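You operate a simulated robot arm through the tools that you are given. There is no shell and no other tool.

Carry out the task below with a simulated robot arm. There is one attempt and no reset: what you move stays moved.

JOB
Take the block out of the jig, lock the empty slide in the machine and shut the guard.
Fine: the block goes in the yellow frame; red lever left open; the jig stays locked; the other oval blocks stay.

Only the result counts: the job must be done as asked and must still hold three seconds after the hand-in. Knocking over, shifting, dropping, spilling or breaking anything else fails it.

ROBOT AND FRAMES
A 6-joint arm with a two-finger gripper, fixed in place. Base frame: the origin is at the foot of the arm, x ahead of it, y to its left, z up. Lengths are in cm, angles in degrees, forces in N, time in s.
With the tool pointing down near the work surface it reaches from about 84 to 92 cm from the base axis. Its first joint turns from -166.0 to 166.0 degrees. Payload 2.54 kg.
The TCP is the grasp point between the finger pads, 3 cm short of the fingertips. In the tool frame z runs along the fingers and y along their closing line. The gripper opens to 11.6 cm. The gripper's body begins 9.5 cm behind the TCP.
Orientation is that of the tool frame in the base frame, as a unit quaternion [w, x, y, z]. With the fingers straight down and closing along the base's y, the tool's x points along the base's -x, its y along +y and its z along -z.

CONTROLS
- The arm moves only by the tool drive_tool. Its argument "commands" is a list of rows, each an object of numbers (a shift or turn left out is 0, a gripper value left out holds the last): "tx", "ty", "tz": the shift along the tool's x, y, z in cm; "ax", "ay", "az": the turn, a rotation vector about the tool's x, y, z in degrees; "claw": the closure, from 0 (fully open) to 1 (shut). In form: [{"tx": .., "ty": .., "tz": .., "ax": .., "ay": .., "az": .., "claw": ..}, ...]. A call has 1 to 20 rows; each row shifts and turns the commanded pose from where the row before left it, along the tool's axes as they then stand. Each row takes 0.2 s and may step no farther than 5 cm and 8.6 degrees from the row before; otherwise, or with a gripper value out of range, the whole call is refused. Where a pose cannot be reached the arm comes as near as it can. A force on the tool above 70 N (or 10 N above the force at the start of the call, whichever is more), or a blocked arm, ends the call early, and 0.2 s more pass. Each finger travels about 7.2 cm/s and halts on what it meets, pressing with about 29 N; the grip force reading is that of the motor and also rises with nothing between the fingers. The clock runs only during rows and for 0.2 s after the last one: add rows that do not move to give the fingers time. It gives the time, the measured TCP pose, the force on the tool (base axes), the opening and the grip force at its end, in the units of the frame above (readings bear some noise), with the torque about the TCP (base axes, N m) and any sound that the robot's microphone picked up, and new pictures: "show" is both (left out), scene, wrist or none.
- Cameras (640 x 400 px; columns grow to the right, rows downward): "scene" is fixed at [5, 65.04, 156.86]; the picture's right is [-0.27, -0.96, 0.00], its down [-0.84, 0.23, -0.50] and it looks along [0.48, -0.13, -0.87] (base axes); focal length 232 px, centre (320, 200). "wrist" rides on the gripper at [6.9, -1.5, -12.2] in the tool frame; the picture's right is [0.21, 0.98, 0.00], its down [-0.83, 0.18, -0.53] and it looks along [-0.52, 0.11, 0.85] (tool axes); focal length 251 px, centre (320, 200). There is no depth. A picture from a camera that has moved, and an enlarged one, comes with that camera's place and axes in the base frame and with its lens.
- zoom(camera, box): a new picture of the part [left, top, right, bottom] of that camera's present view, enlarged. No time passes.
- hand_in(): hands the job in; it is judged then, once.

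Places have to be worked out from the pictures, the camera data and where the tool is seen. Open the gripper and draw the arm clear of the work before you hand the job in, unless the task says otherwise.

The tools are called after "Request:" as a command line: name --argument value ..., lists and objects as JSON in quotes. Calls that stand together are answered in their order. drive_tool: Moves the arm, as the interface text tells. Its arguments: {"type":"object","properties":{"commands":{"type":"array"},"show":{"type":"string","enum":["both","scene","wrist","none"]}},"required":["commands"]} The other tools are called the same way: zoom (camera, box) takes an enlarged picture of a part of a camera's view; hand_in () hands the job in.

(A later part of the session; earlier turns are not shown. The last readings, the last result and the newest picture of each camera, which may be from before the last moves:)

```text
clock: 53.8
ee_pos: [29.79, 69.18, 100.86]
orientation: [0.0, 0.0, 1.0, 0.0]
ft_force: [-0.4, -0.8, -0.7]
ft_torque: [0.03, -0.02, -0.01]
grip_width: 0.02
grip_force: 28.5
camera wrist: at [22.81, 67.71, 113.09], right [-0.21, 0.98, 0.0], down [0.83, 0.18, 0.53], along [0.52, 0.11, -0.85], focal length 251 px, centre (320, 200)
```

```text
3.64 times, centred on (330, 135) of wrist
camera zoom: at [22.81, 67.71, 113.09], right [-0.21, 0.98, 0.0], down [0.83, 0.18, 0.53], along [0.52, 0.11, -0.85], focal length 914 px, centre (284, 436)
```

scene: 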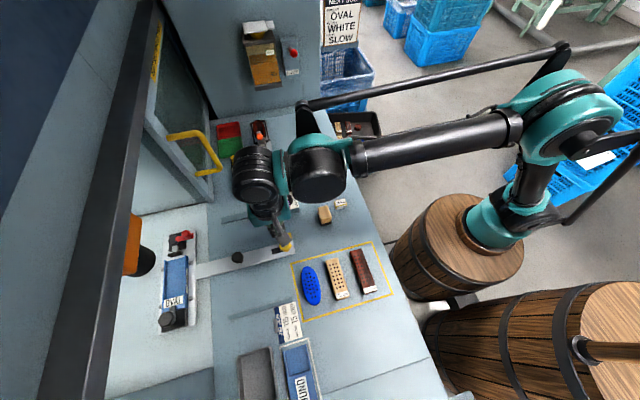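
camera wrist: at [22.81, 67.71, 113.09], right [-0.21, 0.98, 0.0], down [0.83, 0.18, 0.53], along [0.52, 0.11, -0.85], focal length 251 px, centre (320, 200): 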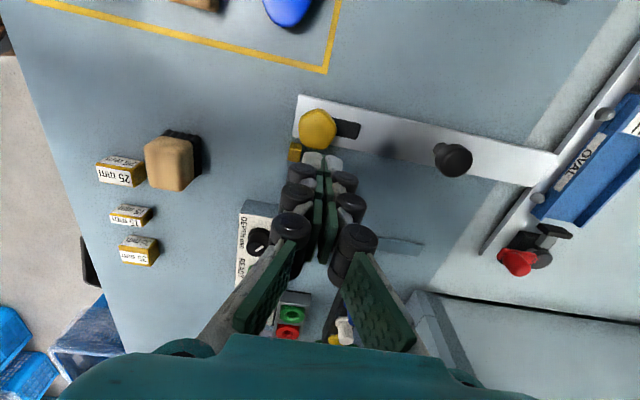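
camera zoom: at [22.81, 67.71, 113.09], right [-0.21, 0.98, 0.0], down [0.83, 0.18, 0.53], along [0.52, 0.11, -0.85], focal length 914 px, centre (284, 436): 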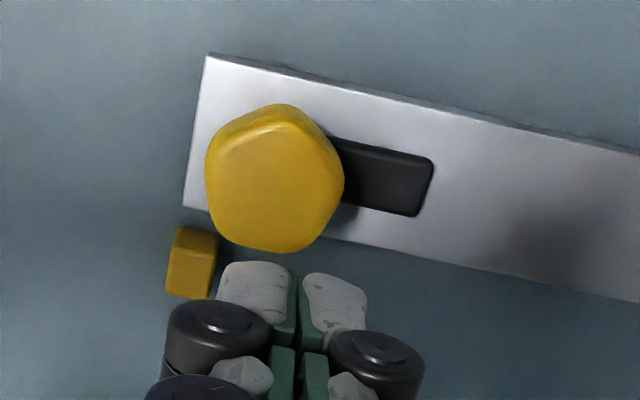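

The tongue points +y and should swing toward +x behind the keeper. I yaw the tool −90° (fingers closing along x) and open to ~6 cm.

Request:
drive_tool --commands '[{"az": -8.2, "claw": 0.48}, {"az": -8.2}, {"az": -8.2}, {"az": -8.2}, {"az": -8.2}, {"az": -8.2}, {"az": -8.2}, {"az": -8.2}, {"az": -8.2}, {"az": -8.2}, {"az": -8.0}, {}]' --show "both"

```text
clock: 56.4
ee_pos: [29.7, 69.34, 100.94]
orientation: [-0.001, 0.707, -0.707, -0.001]
ft_force: [0.1, -0.6, -0.7]
ft_torque: [0.0, 0.02, 0.0]
grip_width: 6.02
grip_force: 0.1
camera wrist: at [31.26, 62.33, 113.09], right [-0.98, -0.22, 0.0], down [-0.18, 0.83, 0.53], along [-0.11, 0.52, -0.84], focal length 251 px, centre (320, 200)
```

scene: 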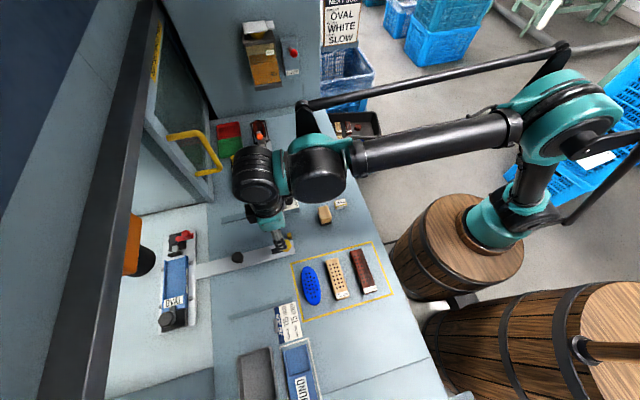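
wrist: 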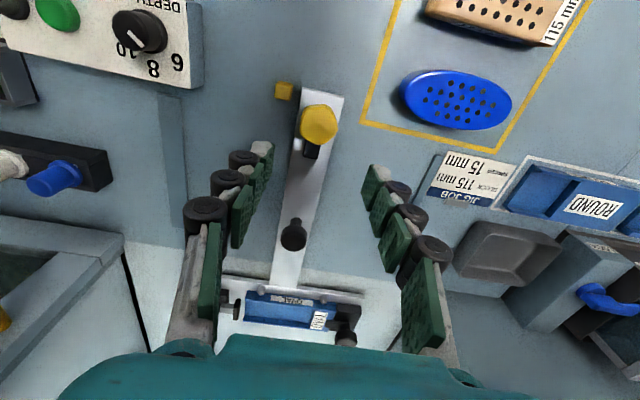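

Good view: the knob centre is about (29.7, 68.8). I centre on it and descend so the fingertips flank the knob at z≈87.6.

Request:
drive_tool --commands '[{"tx": 0.5, "tz": 3}, {"tz": 3}, {"tz": 2.5}, {"tz": 1.2}, {}]' --show "wrist"

Request:
zoom --camera "wrist" --box '[220, 80, 420, 260]'

```text
clock: 57.6
ee_pos: [29.81, 68.7, 91.13]
orientation: [0.0, -0.707, 0.707, 0.0]
ft_force: [0.2, 0.0, -0.1]
ft_torque: [0.0, 0.02, 0.03]
grip_width: 6.04
grip_force: 0.1
camera wrist: at [31.2, 61.84, 103.28], right [-0.98, -0.21, 0.0], down [-0.18, 0.83, 0.53], along [-0.11, 0.52, -0.84], focal length 251 px, centre (320, 200)
```

wrist: 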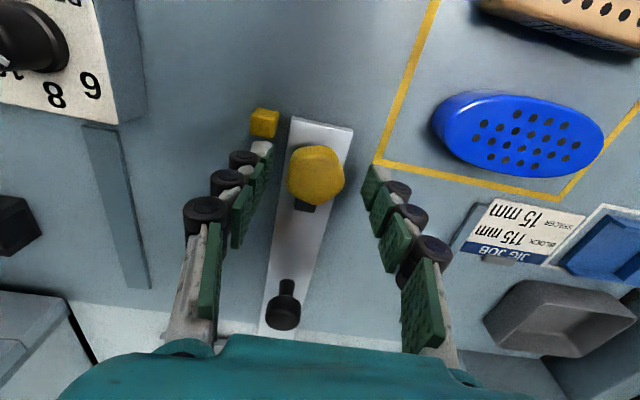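

```text
2.22 times, centred on (320, 170) of wrist
camera zoom: at [31.2, 61.84, 103.28], right [-0.98, -0.21, 0.0], down [-0.18, 0.83, 0.53], along [-0.11, 0.52, -0.84], focal length 559 px, centre (320, 267)
```

zoom: 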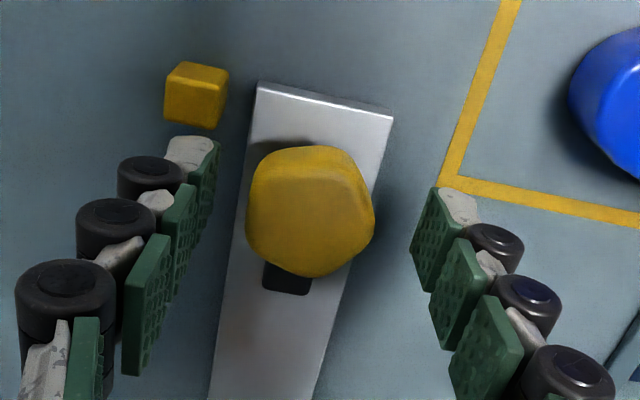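

Centred on the knob. I lower half a cm more and close on it.

Request:
drive_tool --commands '[{"tz": 0.5}, {"claw": 0.8}, {}, {}, {}]' --show "wrist"

```text
clock: 58.8
ee_pos: [29.99, 68.7, 90.73]
orientation: [0.002, -0.706, 0.708, 0.0]
ft_force: [29.9, 0.9, 11.5]
ft_torque: [0.1, -0.82, -0.08]
grip_width: 3.66
grip_force: 44.7
camera wrist: at [31.43, 61.84, 102.83], right [-0.98, -0.21, 0.0], down [-0.18, 0.83, 0.53], along [-0.11, 0.52, -0.84], focal length 251 px, centre (320, 200)
```

wrist: 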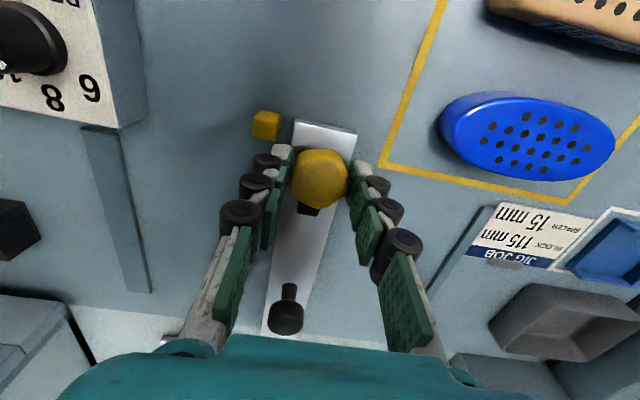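

Gripped at 3.66 cm; the knob centre is slightly more to +x (30 N side load). I relieve that and begin turning clockwise (az +).

Request:
drive_tool --commands '[{"ty": -0.25}, {}, {"az": 5}, {"az": 5}, {}]' --show "wrist"

```text
clock: 60.0
ee_pos: [30.06, 68.87, 90.6]
orientation: [0.001, -0.643, 0.766, 0.0]
ft_force: [11.0, -0.7, -2.5]
ft_torque: [0.18, -0.17, 0.01]
grip_width: 3.64
grip_force: 45.4
camera wrist: at [30.24, 61.7, 102.83], right [-1.0, -0.04, 0.0], down [-0.03, 0.84, 0.53], along [-0.02, 0.53, -0.84], focal length 251 px, centre (320, 200)
```

wrist: 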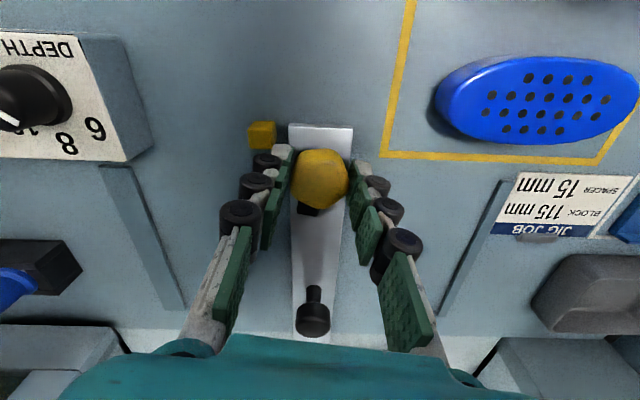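

The tongue turns with the gripper at low torque. I continue turning by 40°.

Request:
drive_tool --commands '[{"az": 8}, {"az": 8}, {"az": 8}, {"az": 8}, {"az": 8}, {}]' --show "wrist"

```text
clock: 61.4
ee_pos: [29.91, 68.81, 90.56]
orientation: [0.0, -0.343, 0.939, 0.001]
ft_force: [-15.3, 1.9, -20.7]
ft_torque: [0.25, 0.24, 0.02]
grip_width: 3.62
grip_force: 44.9
camera wrist: at [25.52, 63.23, 102.84], right [-0.79, 0.61, 0.0], down [0.52, 0.67, 0.53], along [0.33, 0.42, -0.85], focal length 251 px, centre (320, 200)
```

wrist: 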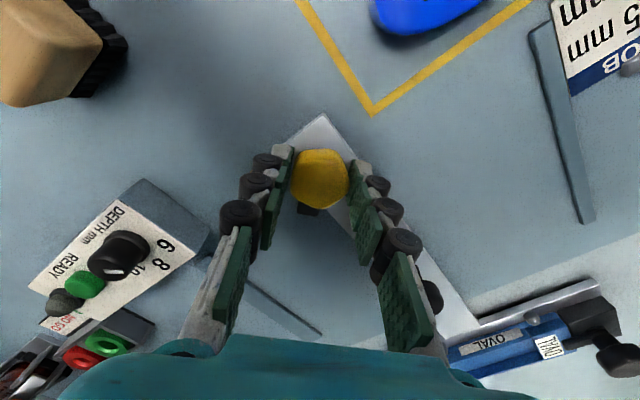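

Turning well (about 50°). I continue another 32°.

Request:
drive_tool --commands '[{"az": 8}, {"az": 8}, {"az": 8}, {"az": 8}, {}]' --show "wrist"

```text
clock: 62.6
ee_pos: [30.05, 68.98, 90.7]
orientation: [0.0, -0.069, 0.998, 0.001]
ft_force: [-24.7, 14.9, -7.4]
ft_torque: [0.15, 1.15, 0.0]
grip_width: 3.65
grip_force: 45.4
camera wrist: at [23.33, 66.42, 102.84], right [-0.35, 0.94, 0.0], down [0.79, 0.29, 0.54], along [0.5, 0.19, -0.84], focal length 251 px, centre (320, 200)
```

wrist: 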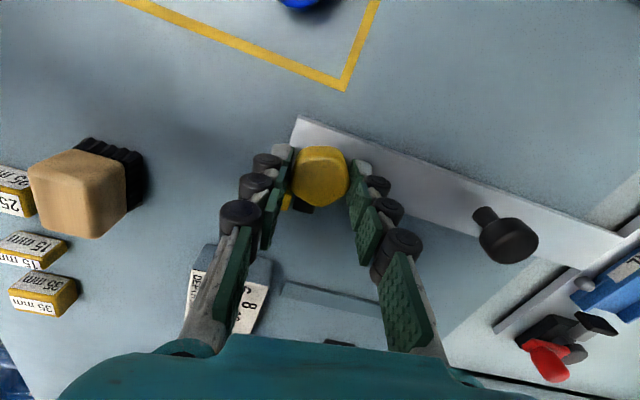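

The tongue now lies right beside the keeper. I zoom in to see its angle.

Request:
zoom --camera "wrist" --box '[240, 110, 400, 240]'

```text
3.08 times, centred on (320, 175) of wrist
camera zoom: at [23.33, 66.42, 102.84], right [-0.35, 0.94, 0.0], down [0.79, 0.29, 0.54], along [0.5, 0.19, -0.84], focal length 774 px, centre (320, 277)
```

zoom: 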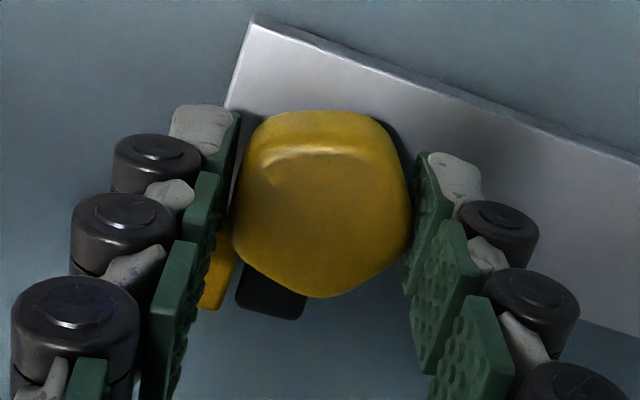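

About 8° remain to +x. I relieve the side load and turn on to find the lock's end stop.

Request:
drive_tool --commands '[{"tx": 0.2, "ty": 0.1}, {"az": 4}, {"az": 4}, {}]' --show "wrist"

Request:
zoom --camera "wrist" --box '[240, 110, 400, 240]'

```text
clock: 63.6
ee_pos: [30.02, 68.82, 90.6]
orientation: [0.001, 0.001, 1.0, 0.0]
ft_force: [6.4, 3.8, -7.0]
ft_torque: [0.12, -0.73, 0.47]
grip_width: 3.67
grip_force: 45.3
camera wrist: at [23.05, 67.35, 102.85], right [-0.21, 0.98, 0.0], down [0.83, 0.18, 0.54], along [0.52, 0.11, -0.84], focal length 251 px, centre (320, 200)
```

wrist: 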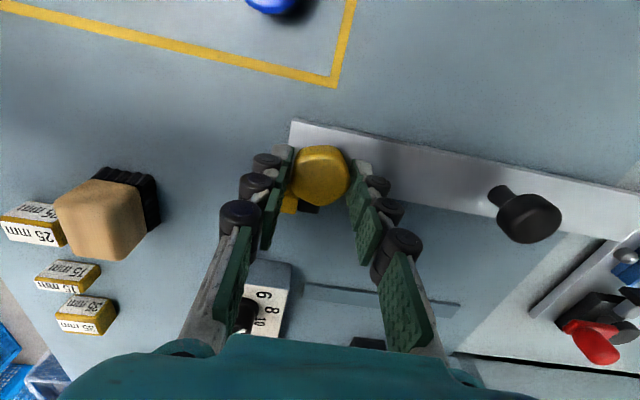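

```text
3.08 times, centred on (320, 175) of wrist
camera zoom: at [23.05, 67.35, 102.85], right [-0.21, 0.98, 0.0], down [0.83, 0.18, 0.54], along [0.52, 0.11, -0.84], focal length 774 px, centre (320, 277)
```

zoom: 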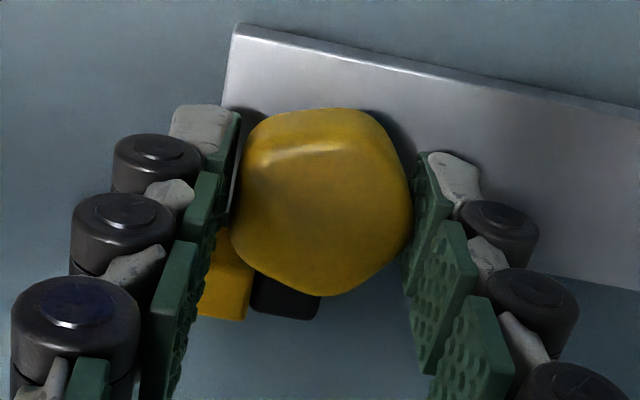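

Torque about z has risen to 0.47 N·m as if reaching the stop. I try a few degrees more to confirm.

Request:
drive_tool --commands '[{"az": 3}, {"az": 3}, {}]' --show "wrist"

Request:
zoom --camera "wrist" --box '[240, 110, 400, 240]'

```text
clock: 64.4
ee_pos: [29.82, 68.91, 90.83]
orientation: [0.0, 0.052, 0.999, 0.001]
ft_force: [3.4, 1.2, -1.4]
ft_torque: [0.01, -0.17, 0.44]
grip_width: 3.67
grip_force: 45.1
camera wrist: at [22.79, 68.07, 102.88], right [-0.11, 0.99, 0.0], down [0.84, 0.09, 0.53], along [0.53, 0.06, -0.85], focal length 251 px, centre (320, 200)
```

wrist: 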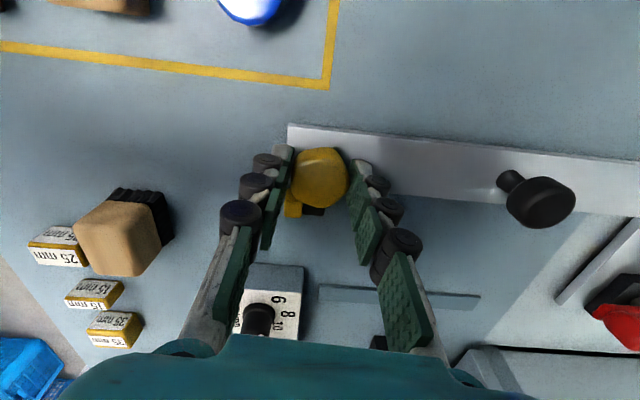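

```text
3.08 times, centred on (320, 175) of wrist
camera zoom: at [22.79, 68.07, 102.88], right [-0.11, 0.99, 0.0], down [0.84, 0.09, 0.53], along [0.53, 0.06, -0.85], focal length 774 px, centre (320, 277)
```

zoom: 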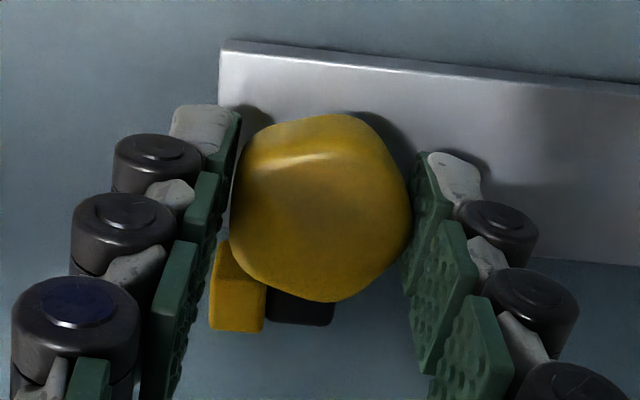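

The fingers now slip around the knob — the tongue is against its stop behind the keeper. I release and lift to inspect.

Request:
drive_tool --commands '[{"claw": 0.5}, {}, {}, {"tz": -3}, {"tz": -4}, {"tz": -4}, {"tx": 3}, {"tx": 3}, {}]' --show "both"

Request:
zoom --camera "wrist" --box '[230, 100, 470, 250]'

Request:
zoom --camera "scene" --box '[130, 190, 330, 340]'

```text
clock: 66.4
ee_pos: [24.08, 69.35, 101.79]
orientation: [0.0, 0.052, 0.999, 0.001]
ft_force: [0.0, 0.4, 0.8]
ft_torque: [-0.01, -0.03, -0.03]
grip_width: 5.81
grip_force: 0.1
camera wrist: at [17.02, 68.6, 113.98], right [-0.11, 0.99, 0.0], down [0.84, 0.09, 0.53], along [0.53, 0.06, -0.85], focal length 251 px, centre (320, 200)
```

scene: 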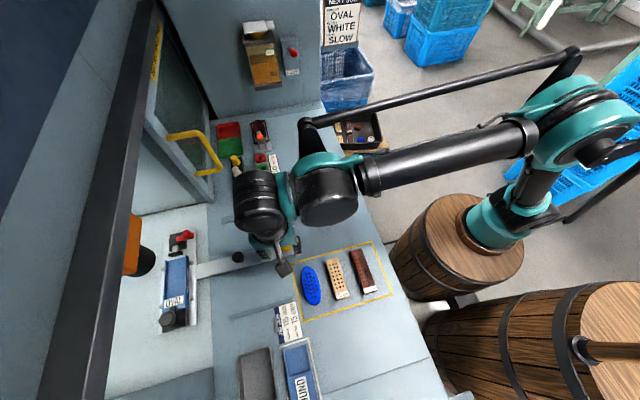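
wrist: 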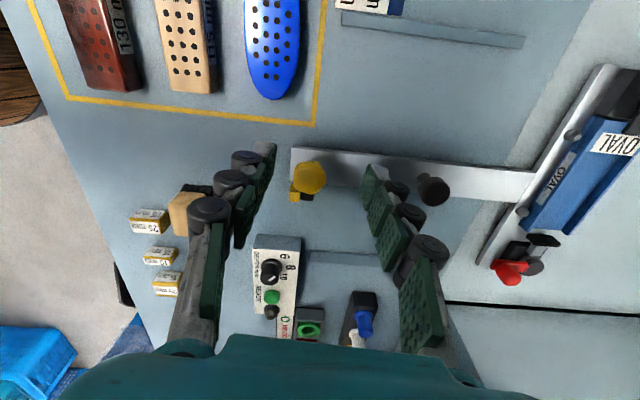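

```text
2.67 times, centred on (350, 175) of wrist
camera zoom: at [17.02, 68.6, 113.98], right [-0.11, 0.99, 0.0], down [0.84, 0.09, 0.53], along [0.53, 0.06, -0.85], focal length 670 px, centre (240, 267)
```

zoom: 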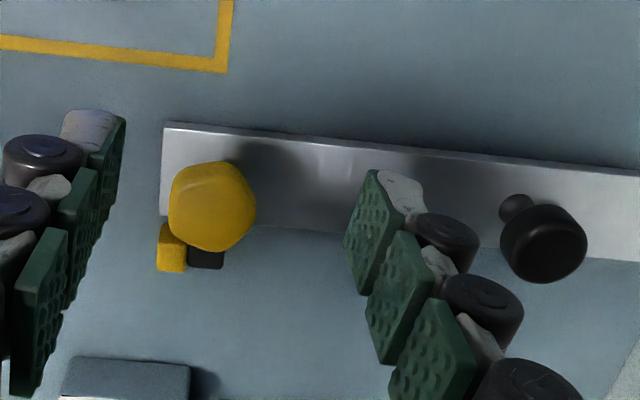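

```text
2.67 times, centred on (230, 265) of scene
camera zoom: at [5.0, 65.04, 156.86], right [-0.27, -0.96, 0.0], down [-0.84, 0.23, -0.5], along [0.48, -0.13, -0.87], focal length 618 px, centre (560, 27)
```

zoom: 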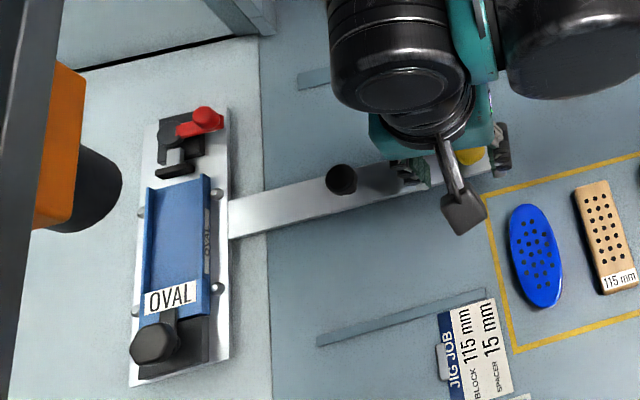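

The tongue is hooked behind the keeper: the slide is locked. Now the guard: its vertical yellow handle is around (56.4, 83, z 99–114). I rise and yaw the tool to close along x.

Request:
drive_tool --commands '[{"tz": -4}, {"tz": -4}, {"tz": -2, "az": -8}, {"az": -8}, {"az": -8}, {"az": -8}, {"az": -8}, {"az": -8}, {"az": -8}, {"az": -8}, {"az": -8}, {"az": -8}, {"az": -8}, {"az": -8}, {}]' --show "both"

```text
clock: 69.6
ee_pos: [24.05, 69.44, 111.7]
orientation: [0.0, 0.708, -0.706, 0.0]
ft_force: [0.1, 0.0, 0.4]
ft_torque: [0.03, 0.0, 0.0]
grip_width: 5.79
grip_force: 0.1
camera wrist: at [25.41, 62.58, 123.94], right [-0.98, -0.22, 0.0], down [-0.18, 0.82, 0.53], along [-0.11, 0.52, -0.84], focal length 251 px, centre (320, 200)
```

scene: 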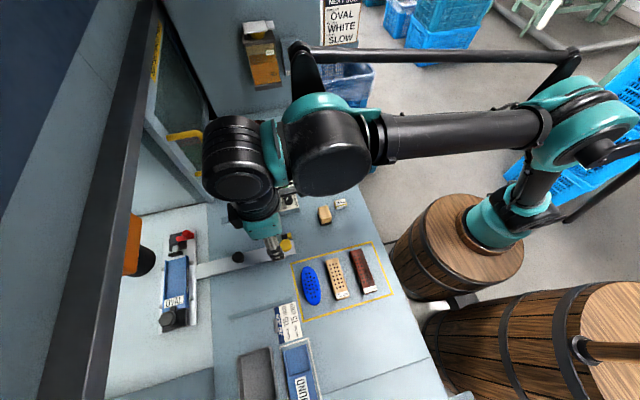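
wrist: 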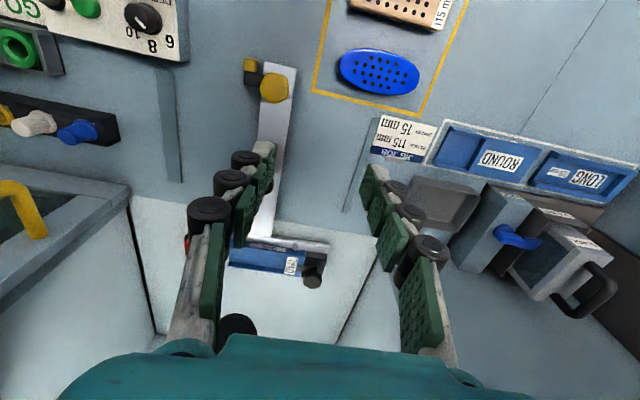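

Opening spans roughly x 8–55 at y≈92. I tilt the tool 40° so the fingers point forward-down toward the handle.

Request:
drive_tool --commands '[{"ay": -8}, {"ay": -8}, {"ay": -8}, {"ay": -8}, {"ay": -8}, {}]' --show "both"

```text
clock: 71.0
ee_pos: [24.02, 69.5, 111.73]
orientation: [0.243, -0.663, 0.664, 0.244]
ft_force: [0.0, 1.3, -0.7]
ft_torque: [0.0, -0.01, 0.02]
grip_width: 5.79
grip_force: 0.1
camera wrist: at [25.35, 56.28, 116.53], right [-0.98, -0.16, -0.14], down [-0.18, 0.29, 0.94], along [-0.11, 0.94, -0.31], focal length 251 px, centre (320, 200)
```

scene: 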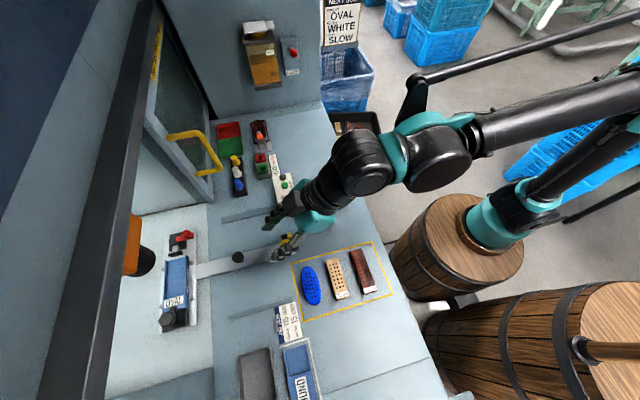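
wrist: 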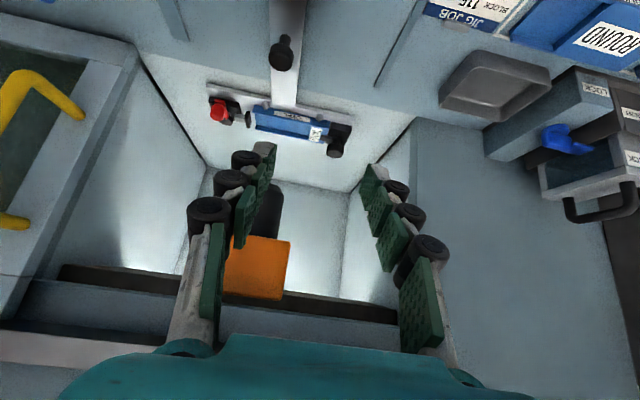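

From this view the handle's feet are at x≈56.6, z≈99 and 114.7, with the bar at y≈83.2. I move to a pre-grasp point in front of it.

Request:
drive_tool --commands '[{"ty": -4.07, "tx": -0.85, "tz": 0.485}, {"ty": -4.07, "tx": -0.85, "tz": 0.485}, {"ty": -4.07, "tx": -0.85, "tz": 0.485}, {"ty": -4.07, "tx": -0.85, "tz": 0.485}, {"ty": -4.07, "tx": -0.85, "tz": 0.485}, {"ty": -4.07, "tx": -0.85, "tz": 0.485}, {"ty": -4.07, "tx": -0.85, "tz": 0.485}, {"ty": -4.07, "tx": -0.85, "tz": 0.485}, {}]' --show "both"

```text
clock: 73.0
ee_pos: [56.37, 77.25, 113.2]
orientation: [0.243, -0.664, 0.665, 0.241]
ft_force: [0.4, 0.3, 0.0]
ft_torque: [0.04, 0.03, 0.01]
grip_width: 5.83
grip_force: 0.1
camera wrist: at [57.73, 64.04, 118.14], right [-0.98, -0.16, -0.14], down [-0.18, 0.29, 0.94], along [-0.11, 0.94, -0.31], focal length 251 px, centre (320, 200)
```

scene: 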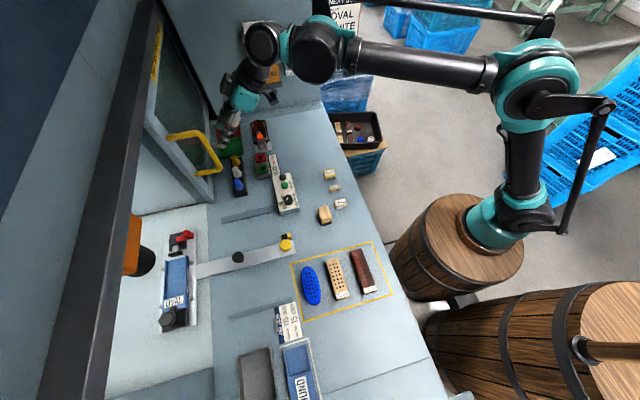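
wrist: 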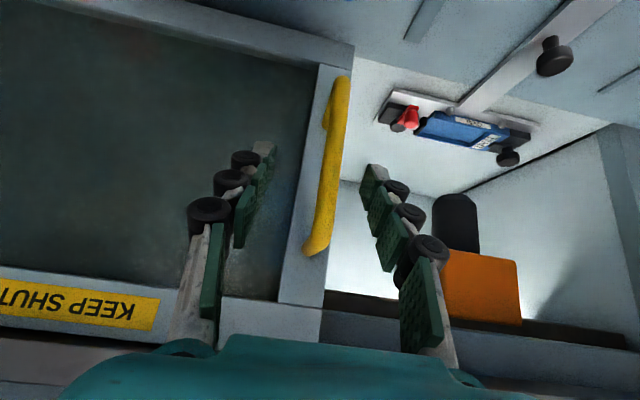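

The fingers nearly straddle the handle; the bar appears at x≈55. I shift 1.3 cm toward −x and advance along the tool axis.

Request:
drive_tool --commands '[{"ty": 1.3}, {"tz": 3}, {"tz": 2}, {}]' --show "wrist"

```text
clock: 74.0
ee_pos: [55.23, 80.26, 109.25]
orientation: [-0.242, 0.665, -0.664, -0.242]
ft_force: [-0.2, 0.2, -0.4]
ft_torque: [0.04, -0.04, 0.0]
grip_width: 5.81
grip_force: 0.1
camera wrist: at [56.67, 67.21, 114.16], right [-0.98, -0.16, -0.14], down [-0.18, 0.29, 0.94], along [-0.11, 0.94, -0.31], focal length 251 px, centre (320, 200)
```

wrist: 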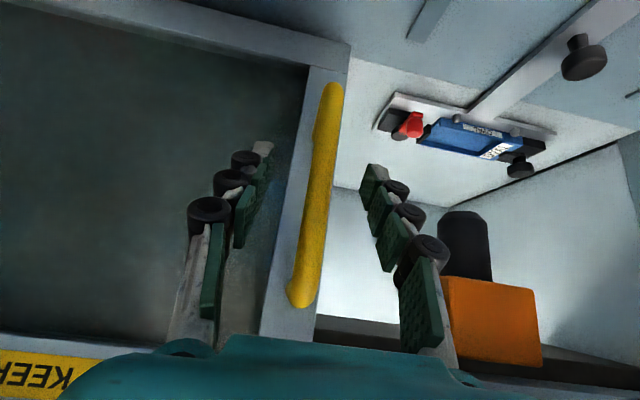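

Well centred. I advance 3.2 cm more so the bar is between the pads, then close.

Request:
drive_tool --commands '[{"tz": 1.6}, {"tz": 1.6}, {}, {"claw": 0.9}, {}, {}, {}]' --show "both"

```text
clock: 75.6
ee_pos: [55.12, 82.45, 106.96]
orientation: [0.242, -0.664, 0.665, 0.242]
ft_force: [-9.2, 0.6, -2.0]
ft_torque: [-0.05, 0.13, 0.0]
grip_width: 1.73
grip_force: 4.7
camera wrist: at [56.61, 69.22, 111.78], right [-0.98, -0.16, -0.14], down [-0.18, 0.29, 0.94], along [-0.11, 0.94, -0.31], focal length 251 px, centre (320, 200)
```

scene: 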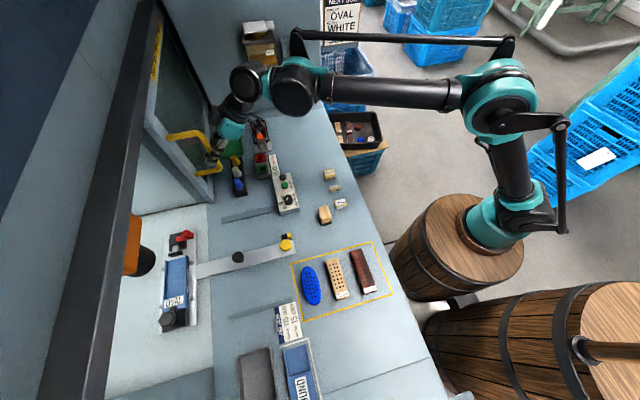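
wrist: 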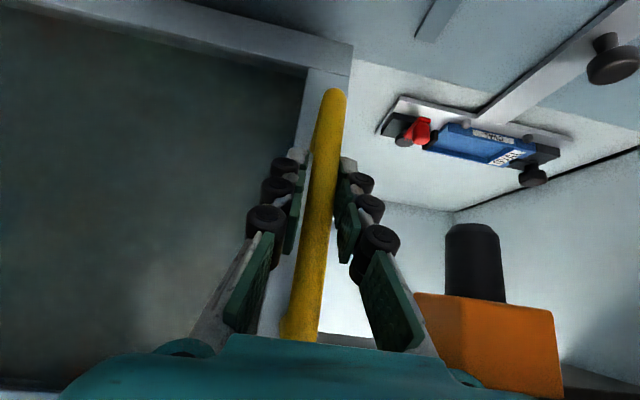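

The bar is between the fingers (1.7 cm). I hold a moment, then pull toward −x gently to test the guard.

Request:
drive_tool --commands '[{}, {"ty": 0.5}, {"ty": 0.5}, {"ty": 0.5}, {}]' --show "both"

```text
clock: 76.8
ee_pos: [53.74, 82.43, 106.91]
orientation: [-0.243, 0.664, -0.664, -0.242]
ft_force: [2.7, 2.6, 10.4]
ft_torque: [-0.11, 0.0, 0.01]
grip_width: 1.47
grip_force: 40.6
camera wrist: at [55.12, 69.21, 111.77], right [-0.98, -0.16, -0.14], down [-0.18, 0.29, 0.94], along [-0.11, 0.94, -0.31], focal length 251 px, centre (320, 200)
```

scene: 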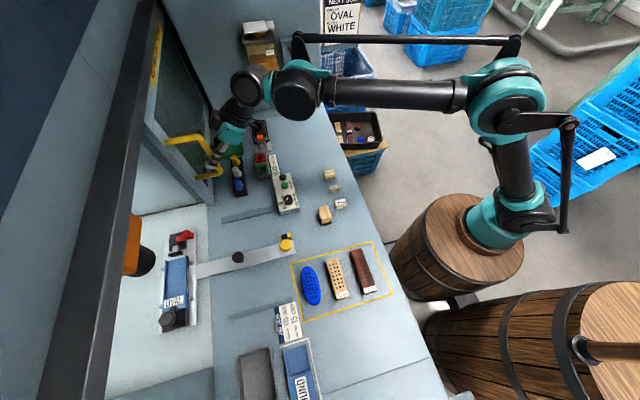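
wrist: 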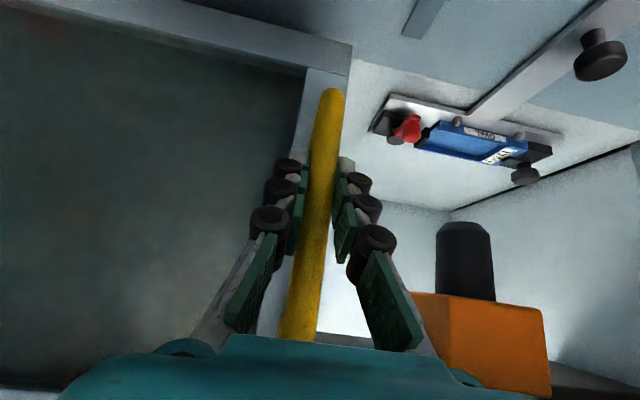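

The guard slides with the handle at small force. I continue 15 cm toward −x.

Request:
drive_tool --commands '[{"ty": 1.5}, {"ty": 1.5}, {"ty": 1.5}, {"ty": 1.5}, {"ty": 1.5}, {"ty": 1.5}, {"ty": 1.5}, {"ty": 1.5}, {"ty": 1.5}, {"ty": 1.5}, {}]' --show "both"

```text
clock: 79.2
ee_pos: [38.54, 82.33, 106.99]
orientation: [0.243, -0.664, 0.665, 0.242]
ft_force: [-1.6, -8.0, -3.9]
ft_torque: [-0.48, 0.09, 0.07]
grip_width: 1.47
grip_force: 41.6
camera wrist: at [39.97, 69.23, 111.78], right [-0.98, -0.16, -0.14], down [-0.18, 0.29, 0.94], along [-0.11, 0.94, -0.31], focal length 251 px, centre (320, 200)
```

scene: 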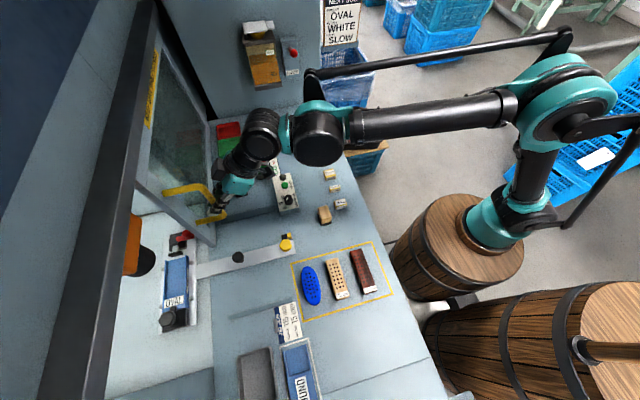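
wrist: 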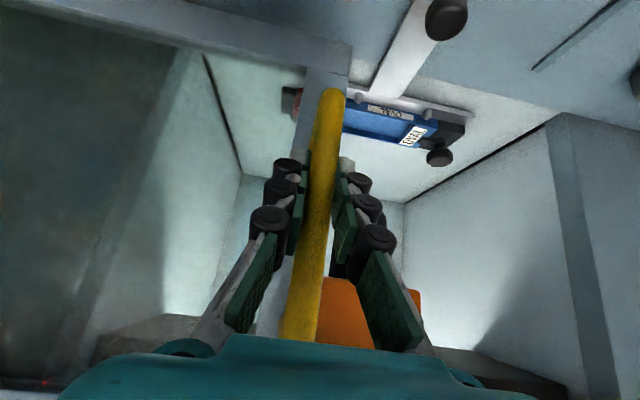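

The guard is gliding across the opening. I continue another 15 cm.

Request:
drive_tool --commands '[{"ty": 1.5}, {"ty": 1.5}, {"ty": 1.5}, {"ty": 1.5}, {"ty": 1.5}, {"ty": 1.5}, {"ty": 1.5}, {"ty": 1.5}, {"ty": 1.5}, {"ty": 1.5}, {}]' --show "both"

```text
clock: 81.6
ee_pos: [23.85, 82.31, 106.83]
orientation: [-0.24, 0.665, -0.664, -0.242]
ft_force: [-2.4, -6.0, 6.9]
ft_torque: [0.21, 0.05, 0.02]
grip_width: 1.48
grip_force: 41.1
camera wrist: at [25.19, 69.23, 111.78], right [-0.98, -0.16, -0.14], down [-0.18, 0.29, 0.94], along [-0.11, 0.94, -0.31], focal length 251 px, centre (320, 200)
```

scene: 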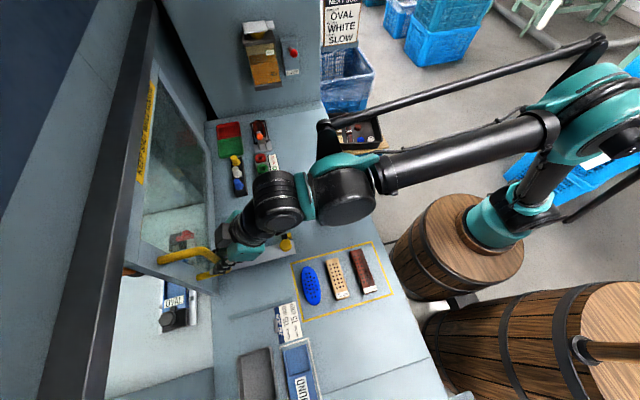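
wrist: 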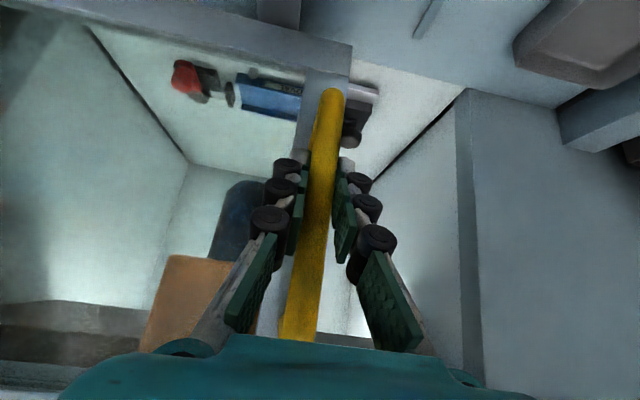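

Remaining gap is about 14 cm. I continue 10 cm, then will go slower.

Request:
drive_tool --commands '[{"ty": 1.5}, {"ty": 1.5}, {"ty": 1.5}, {"ty": 1.5}, {"ty": 1.5}, {"ty": 1.5}, {"ty": 1.0}, {}]' --show "both"

```text
clock: 83.4
ee_pos: [13.57, 82.33, 106.95]
orientation: [0.241, -0.665, 0.665, 0.242]
ft_force: [-2.6, -26.1, -9.4]
ft_torque: [-0.93, 0.08, -0.01]
grip_width: 1.47
grip_force: 40.5
camera wrist: at [15.16, 69.25, 111.79], right [-0.98, -0.16, -0.14], down [-0.18, 0.29, 0.94], along [-0.11, 0.94, -0.31], focal length 251 px, centre (320, 200)
```

scene: 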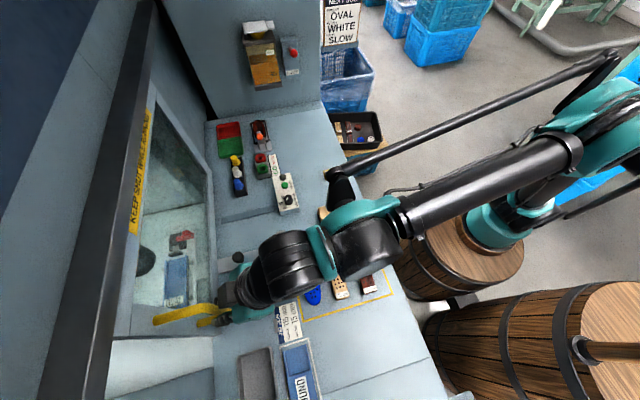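
wrist: 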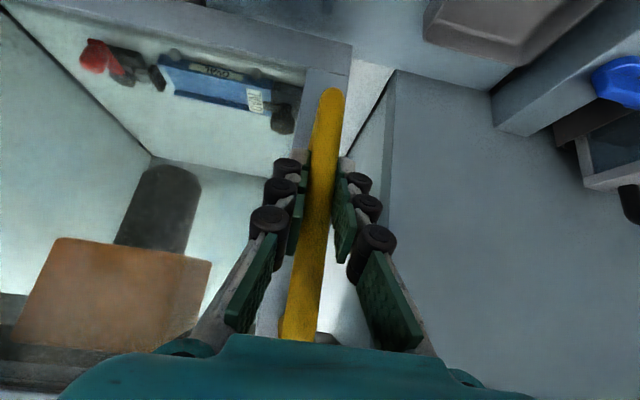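

About 4–5 cm remain. I go on in 0.5 cm steps, relieving the slight y-load.

Request:
drive_tool --commands '[{"ty": 0.5, "tx": 0.1, "tz": -0.08}, {"ty": 0.5}, {"ty": 0.5}, {"ty": 0.5}, {"ty": 0.5}, {"ty": 0.5}, {}]' --show "both"

```text
clock: 85.0
ee_pos: [10.6, 82.33, 106.81]
orientation: [-0.242, 0.665, -0.664, -0.242]
ft_force: [1.1, 5.6, 3.6]
ft_torque: [0.17, 0.01, -0.04]
grip_width: 1.49
grip_force: 41.0
camera wrist: at [12.09, 69.25, 111.77], right [-0.98, -0.16, -0.14], down [-0.18, 0.29, 0.94], along [-0.11, 0.94, -0.31], focal length 251 px, centre (320, 200)
```

scene: 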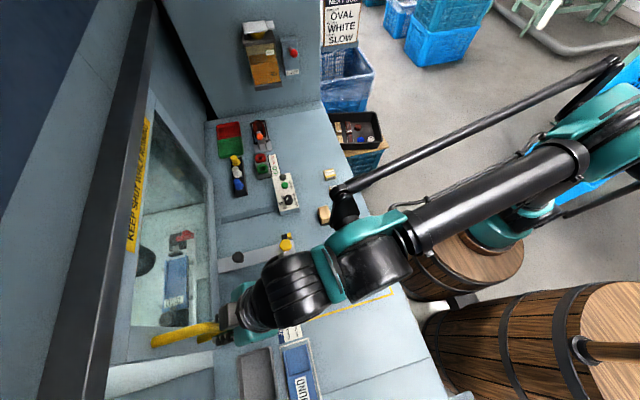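
wrist: 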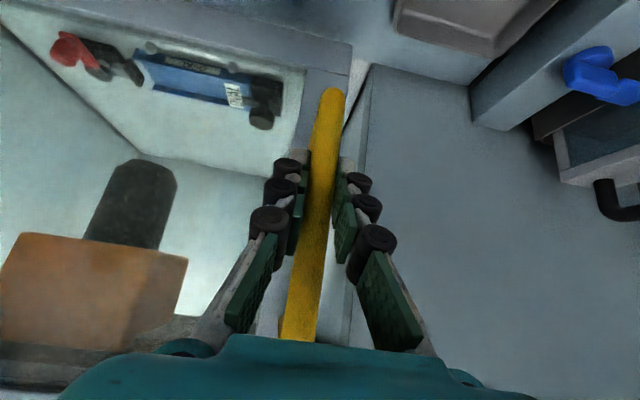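

About 2 cm of gap remains. I continue in small steps until the stop.

Request:
drive_tool --commands '[{"ty": 0.4}, {"ty": 0.4}, {"ty": 0.4}, {"ty": 0.4}, {}]' --show "wrist"

```text
clock: 86.2
ee_pos: [9.09, 82.38, 106.95]
orientation: [0.242, -0.664, 0.664, 0.242]
ft_force: [0.2, 15.5, 13.6]
ft_torque: [0.51, 0.03, 0.01]
grip_width: 1.48
grip_force: 40.5
camera wrist: at [10.43, 69.26, 111.77], right [-0.98, -0.16, -0.14], down [-0.18, 0.29, 0.94], along [-0.11, 0.94, -0.31], focal length 251 px, centre (320, 200)
```

wrist: 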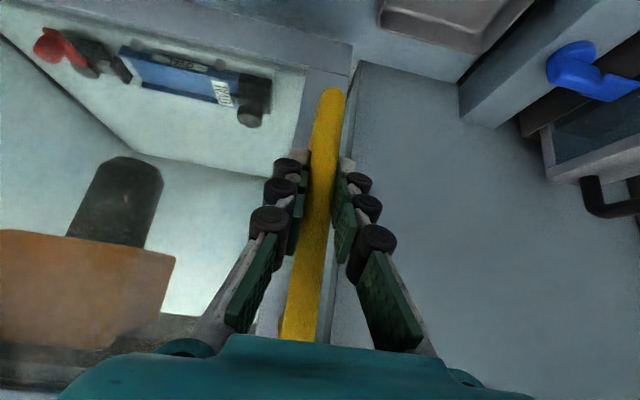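

Nearly closed (jamb right beside the door edge). I keep stepping until the x force shows the stop.

Request:
drive_tool --commands '[{"ty": 0.3}, {"ty": 0.3}, {"ty": 0.3}, {}]' --show "wrist"

```text
clock: 87.2
ee_pos: [8.24, 82.3, 106.92]
orientation: [0.243, -0.664, 0.664, 0.243]
ft_force: [1.8, 26.5, 25.6]
ft_torque: [0.49, 0.02, -0.03]
grip_width: 1.47
grip_force: 40.9
camera wrist: at [9.62, 69.21, 111.72], right [-0.98, -0.16, -0.14], down [-0.18, 0.29, 0.94], along [-0.11, 0.94, -0.31], focal length 251 px, centre (320, 200)
```

wrist: 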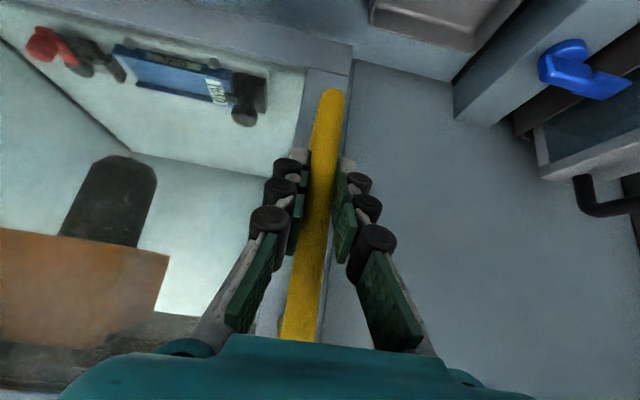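

Small residual loads only; I relieve them and keep closing.

Request:
drive_tool --commands '[{"ty": 0.3, "tx": -0.12}, {"ty": 0.3}, {"ty": 0.3}, {}]' --show "wrist"

```text
clock: 88.2
ee_pos: [7.12, 82.35, 106.84]
orientation: [0.242, -0.664, 0.665, 0.242]
ft_force: [-0.3, 8.7, 3.2]
ft_torque: [0.5, 0.04, -0.02]
grip_width: 1.46
grip_force: 40.8
camera wrist: at [8.62, 69.23, 111.76], right [-0.98, -0.16, -0.14], down [-0.18, 0.29, 0.94], along [-0.11, 0.94, -0.31], focal length 251 px, centre (320, 200)
```

wrist: 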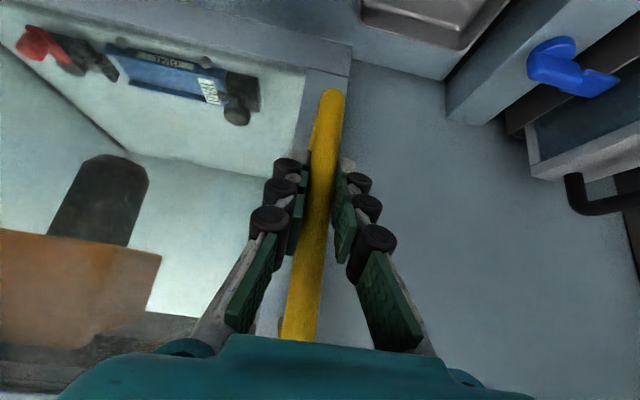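

Still moving freely; I continue to the end stop.

Request:
drive_tool --commands '[{"ty": 0.3}, {"ty": 0.3}, {"ty": 0.3}, {"ty": 0.3}, {"ty": 0.3}, {}]' --show "both"

```text
clock: 89.6
ee_pos: [5.61, 82.3, 106.89]
orientation: [0.242, -0.664, 0.665, 0.242]
ft_force: [-4.5, -5.3, -15.0]
ft_torque: [-0.49, 0.04, 0.04]
grip_width: 1.49
grip_force: 41.5
camera wrist: at [7.13, 69.23, 111.76], right [-0.98, -0.16, -0.14], down [-0.18, 0.29, 0.94], along [-0.11, 0.94, -0.31], focal length 251 px, centre (320, 200)
```

scene: 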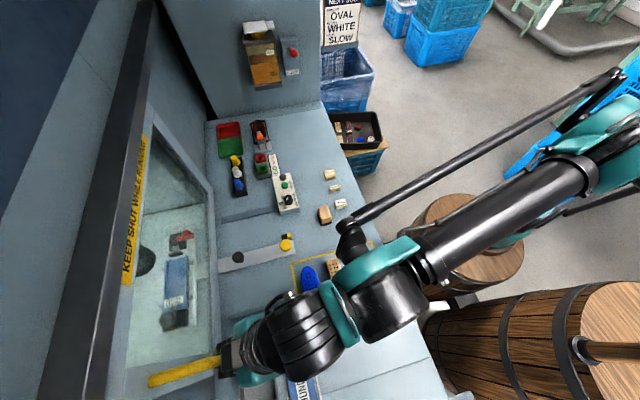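
wrist: 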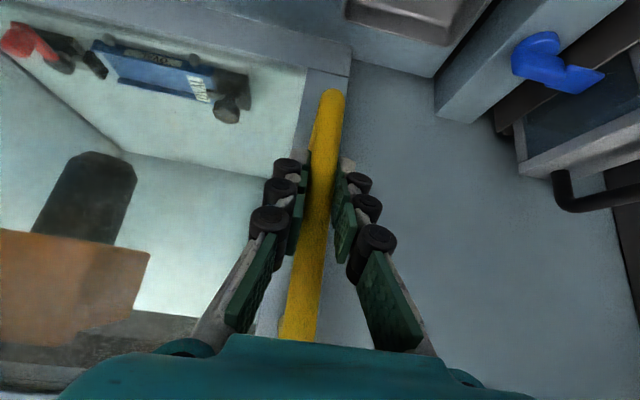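

Still no stop felt. I go on in small steps and watch the trailing edge and the force.

Request:
drive_tool --commands '[{"ty": 0.3}, {"ty": 0.3}, {"ty": 0.3}, {}]' --show "both"

Request:
zoom --camera "scene" --box '[60, 60, 300, 400]'

```text
clock: 90.6
ee_pos: [4.88, 82.44, 106.8]
orientation: [0.243, -0.664, 0.664, 0.241]
ft_force: [8.8, -15.4, -23.8]
ft_torque: [-0.56, -0.04, -0.03]
grip_width: 1.47
grip_force: 40.6
camera wrist: at [6.46, 69.23, 111.76], right [-0.98, -0.16, -0.14], down [-0.18, 0.29, 0.94], along [-0.11, 0.94, -0.31], focal length 251 px, centre (320, 200)
```

scene: 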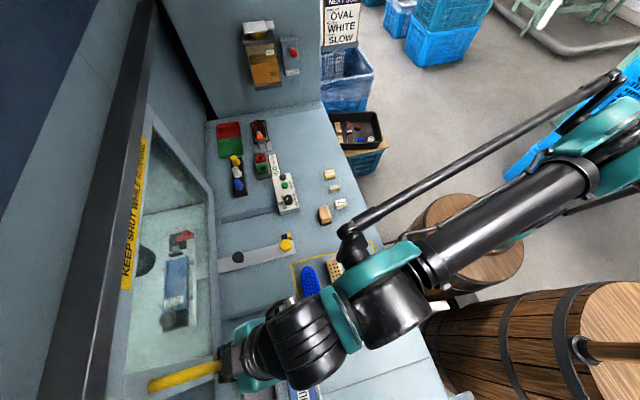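
wrist: 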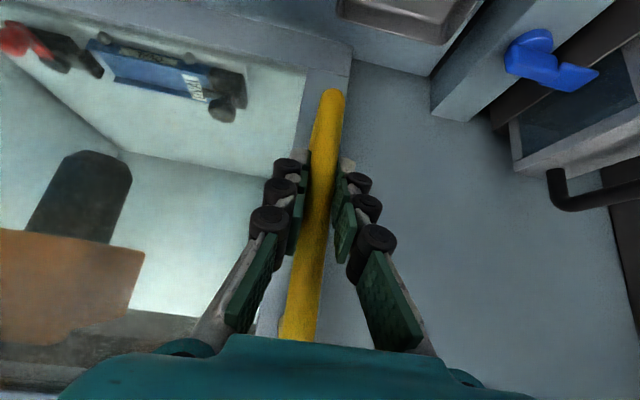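

```text
1.18 times, centred on (180, 230) of scene
camera zoom: at [5.0, 65.04, 156.86], right [-0.27, -0.96, 0.0], down [-0.84, 0.23, -0.5], along [0.48, -0.13, -0.87], focal length 273 px, centre (485, 165)
```

zoom: 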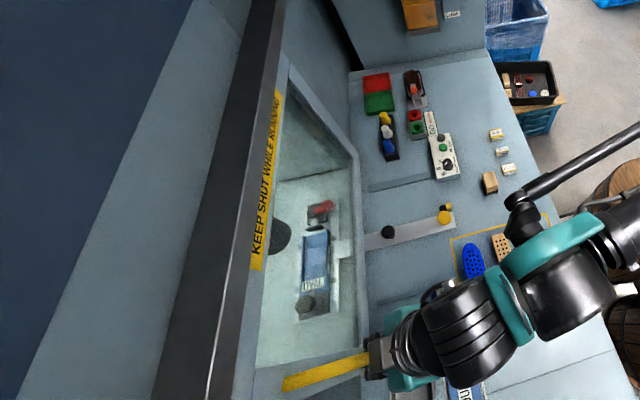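

An opposing x force (+8.8 N) appears. I take two more small steps to confirm that this is the closed stop.

Request:
drive_tool --commands '[{"ty": 0.25}, {"ty": 0.25}, {}]' --show "none"

```text
clock: 91.4
ee_pos: [4.92, 82.37, 106.91]
orientation: [0.243, -0.663, 0.666, 0.24]
ft_force: [52.0, -17.8, -13.5]
ft_torque: [-0.05, -0.51, -0.22]
grip_width: 1.5
grip_force: 40.8
```

Hard stop at 52 N with no motion: the guard is shut. I relieve the push, open the fingers and retreat along the tool axis.

Request:
drive_tool --commands '[{"ty": -0.2}, {"ty": -0.2}, {"claw": 0.55}, {}, {}, {"tz": -2}, {"tz": -3}, {"tz": -3}, {"tz": -3}, {}]' --show "both"

```text
clock: 93.6
ee_pos: [4.53, 75.3, 115.46]
orientation: [0.243, -0.664, 0.665, 0.242]
ft_force: [-0.2, -0.2, -0.2]
ft_torque: [0.0, 0.0, -0.01]
grip_width: 5.2
grip_force: 0.1
camera wrist: at [6.04, 62.16, 120.28], right [-0.98, -0.16, -0.14], down [-0.18, 0.29, 0.94], along [-0.11, 0.94, -0.31], focal length 251 px, centre (320, 200)
```

scene: 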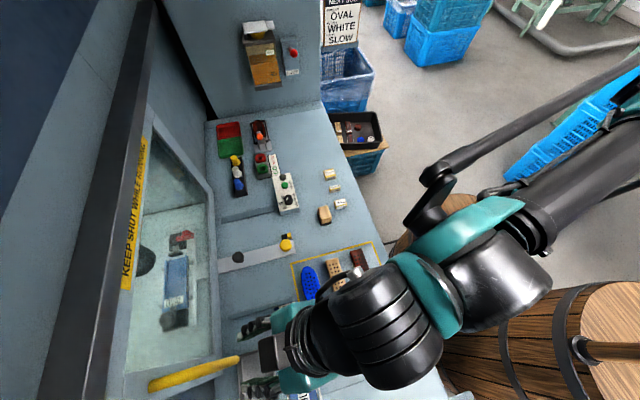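
wrist: 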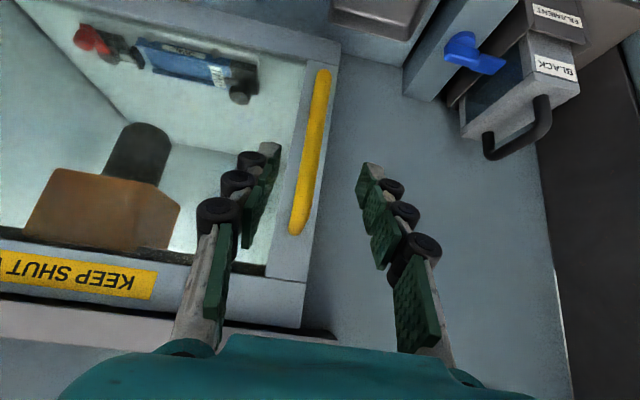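

Guard stays shut and the handle is released. I withdraw the arm backwards and up, then straighten the tool.

Request:
drive_tool --commands '[{"tx": 1.0, "ty": -1.5, "tz": -3.0}, {"tx": 1.6, "ty": -2.2, "tz": -2.5}, {"tx": 1.6, "ty": -2.2, "tz": -2.5}, {"tx": 1.6, "ty": -2.2, "tz": -2.5}, {"ay": 8}, {"ay": 8}, {"ay": 8}, {"ay": 8}, {"ay": 8}, {}]' --show "both"

```text
clock: 95.8
ee_pos: [12.83, 64.25, 119.67]
orientation: [0.0, 0.707, -0.707, 0.0]
ft_force: [0.3, -1.1, -0.4]
ft_torque: [0.02, 0.02, 0.0]
grip_width: 5.2
grip_force: 0.0
camera wrist: at [14.25, 57.17, 131.86], right [-0.98, -0.21, 0.0], down [-0.18, 0.83, 0.53], along [-0.11, 0.52, -0.85], focal length 251 px, centre (320, 200)
```

scene: 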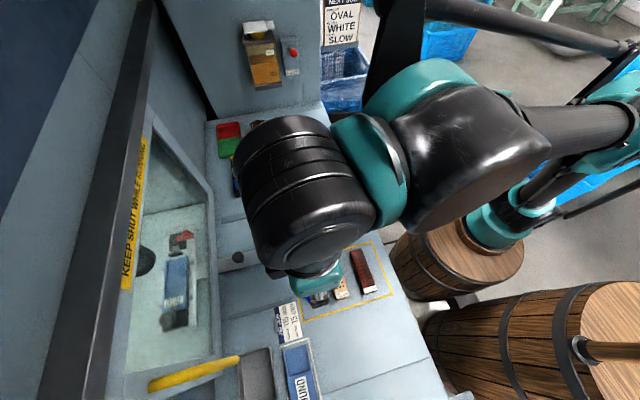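
wrist: 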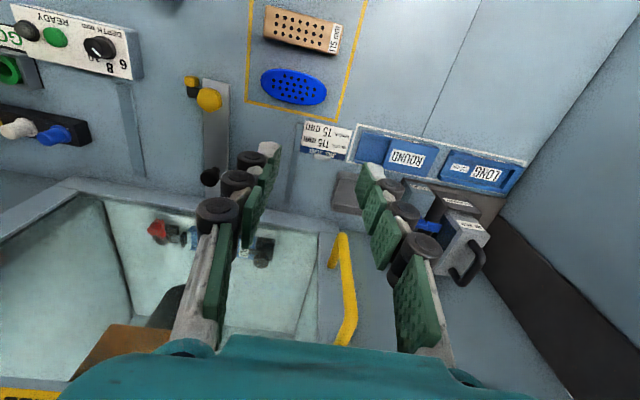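

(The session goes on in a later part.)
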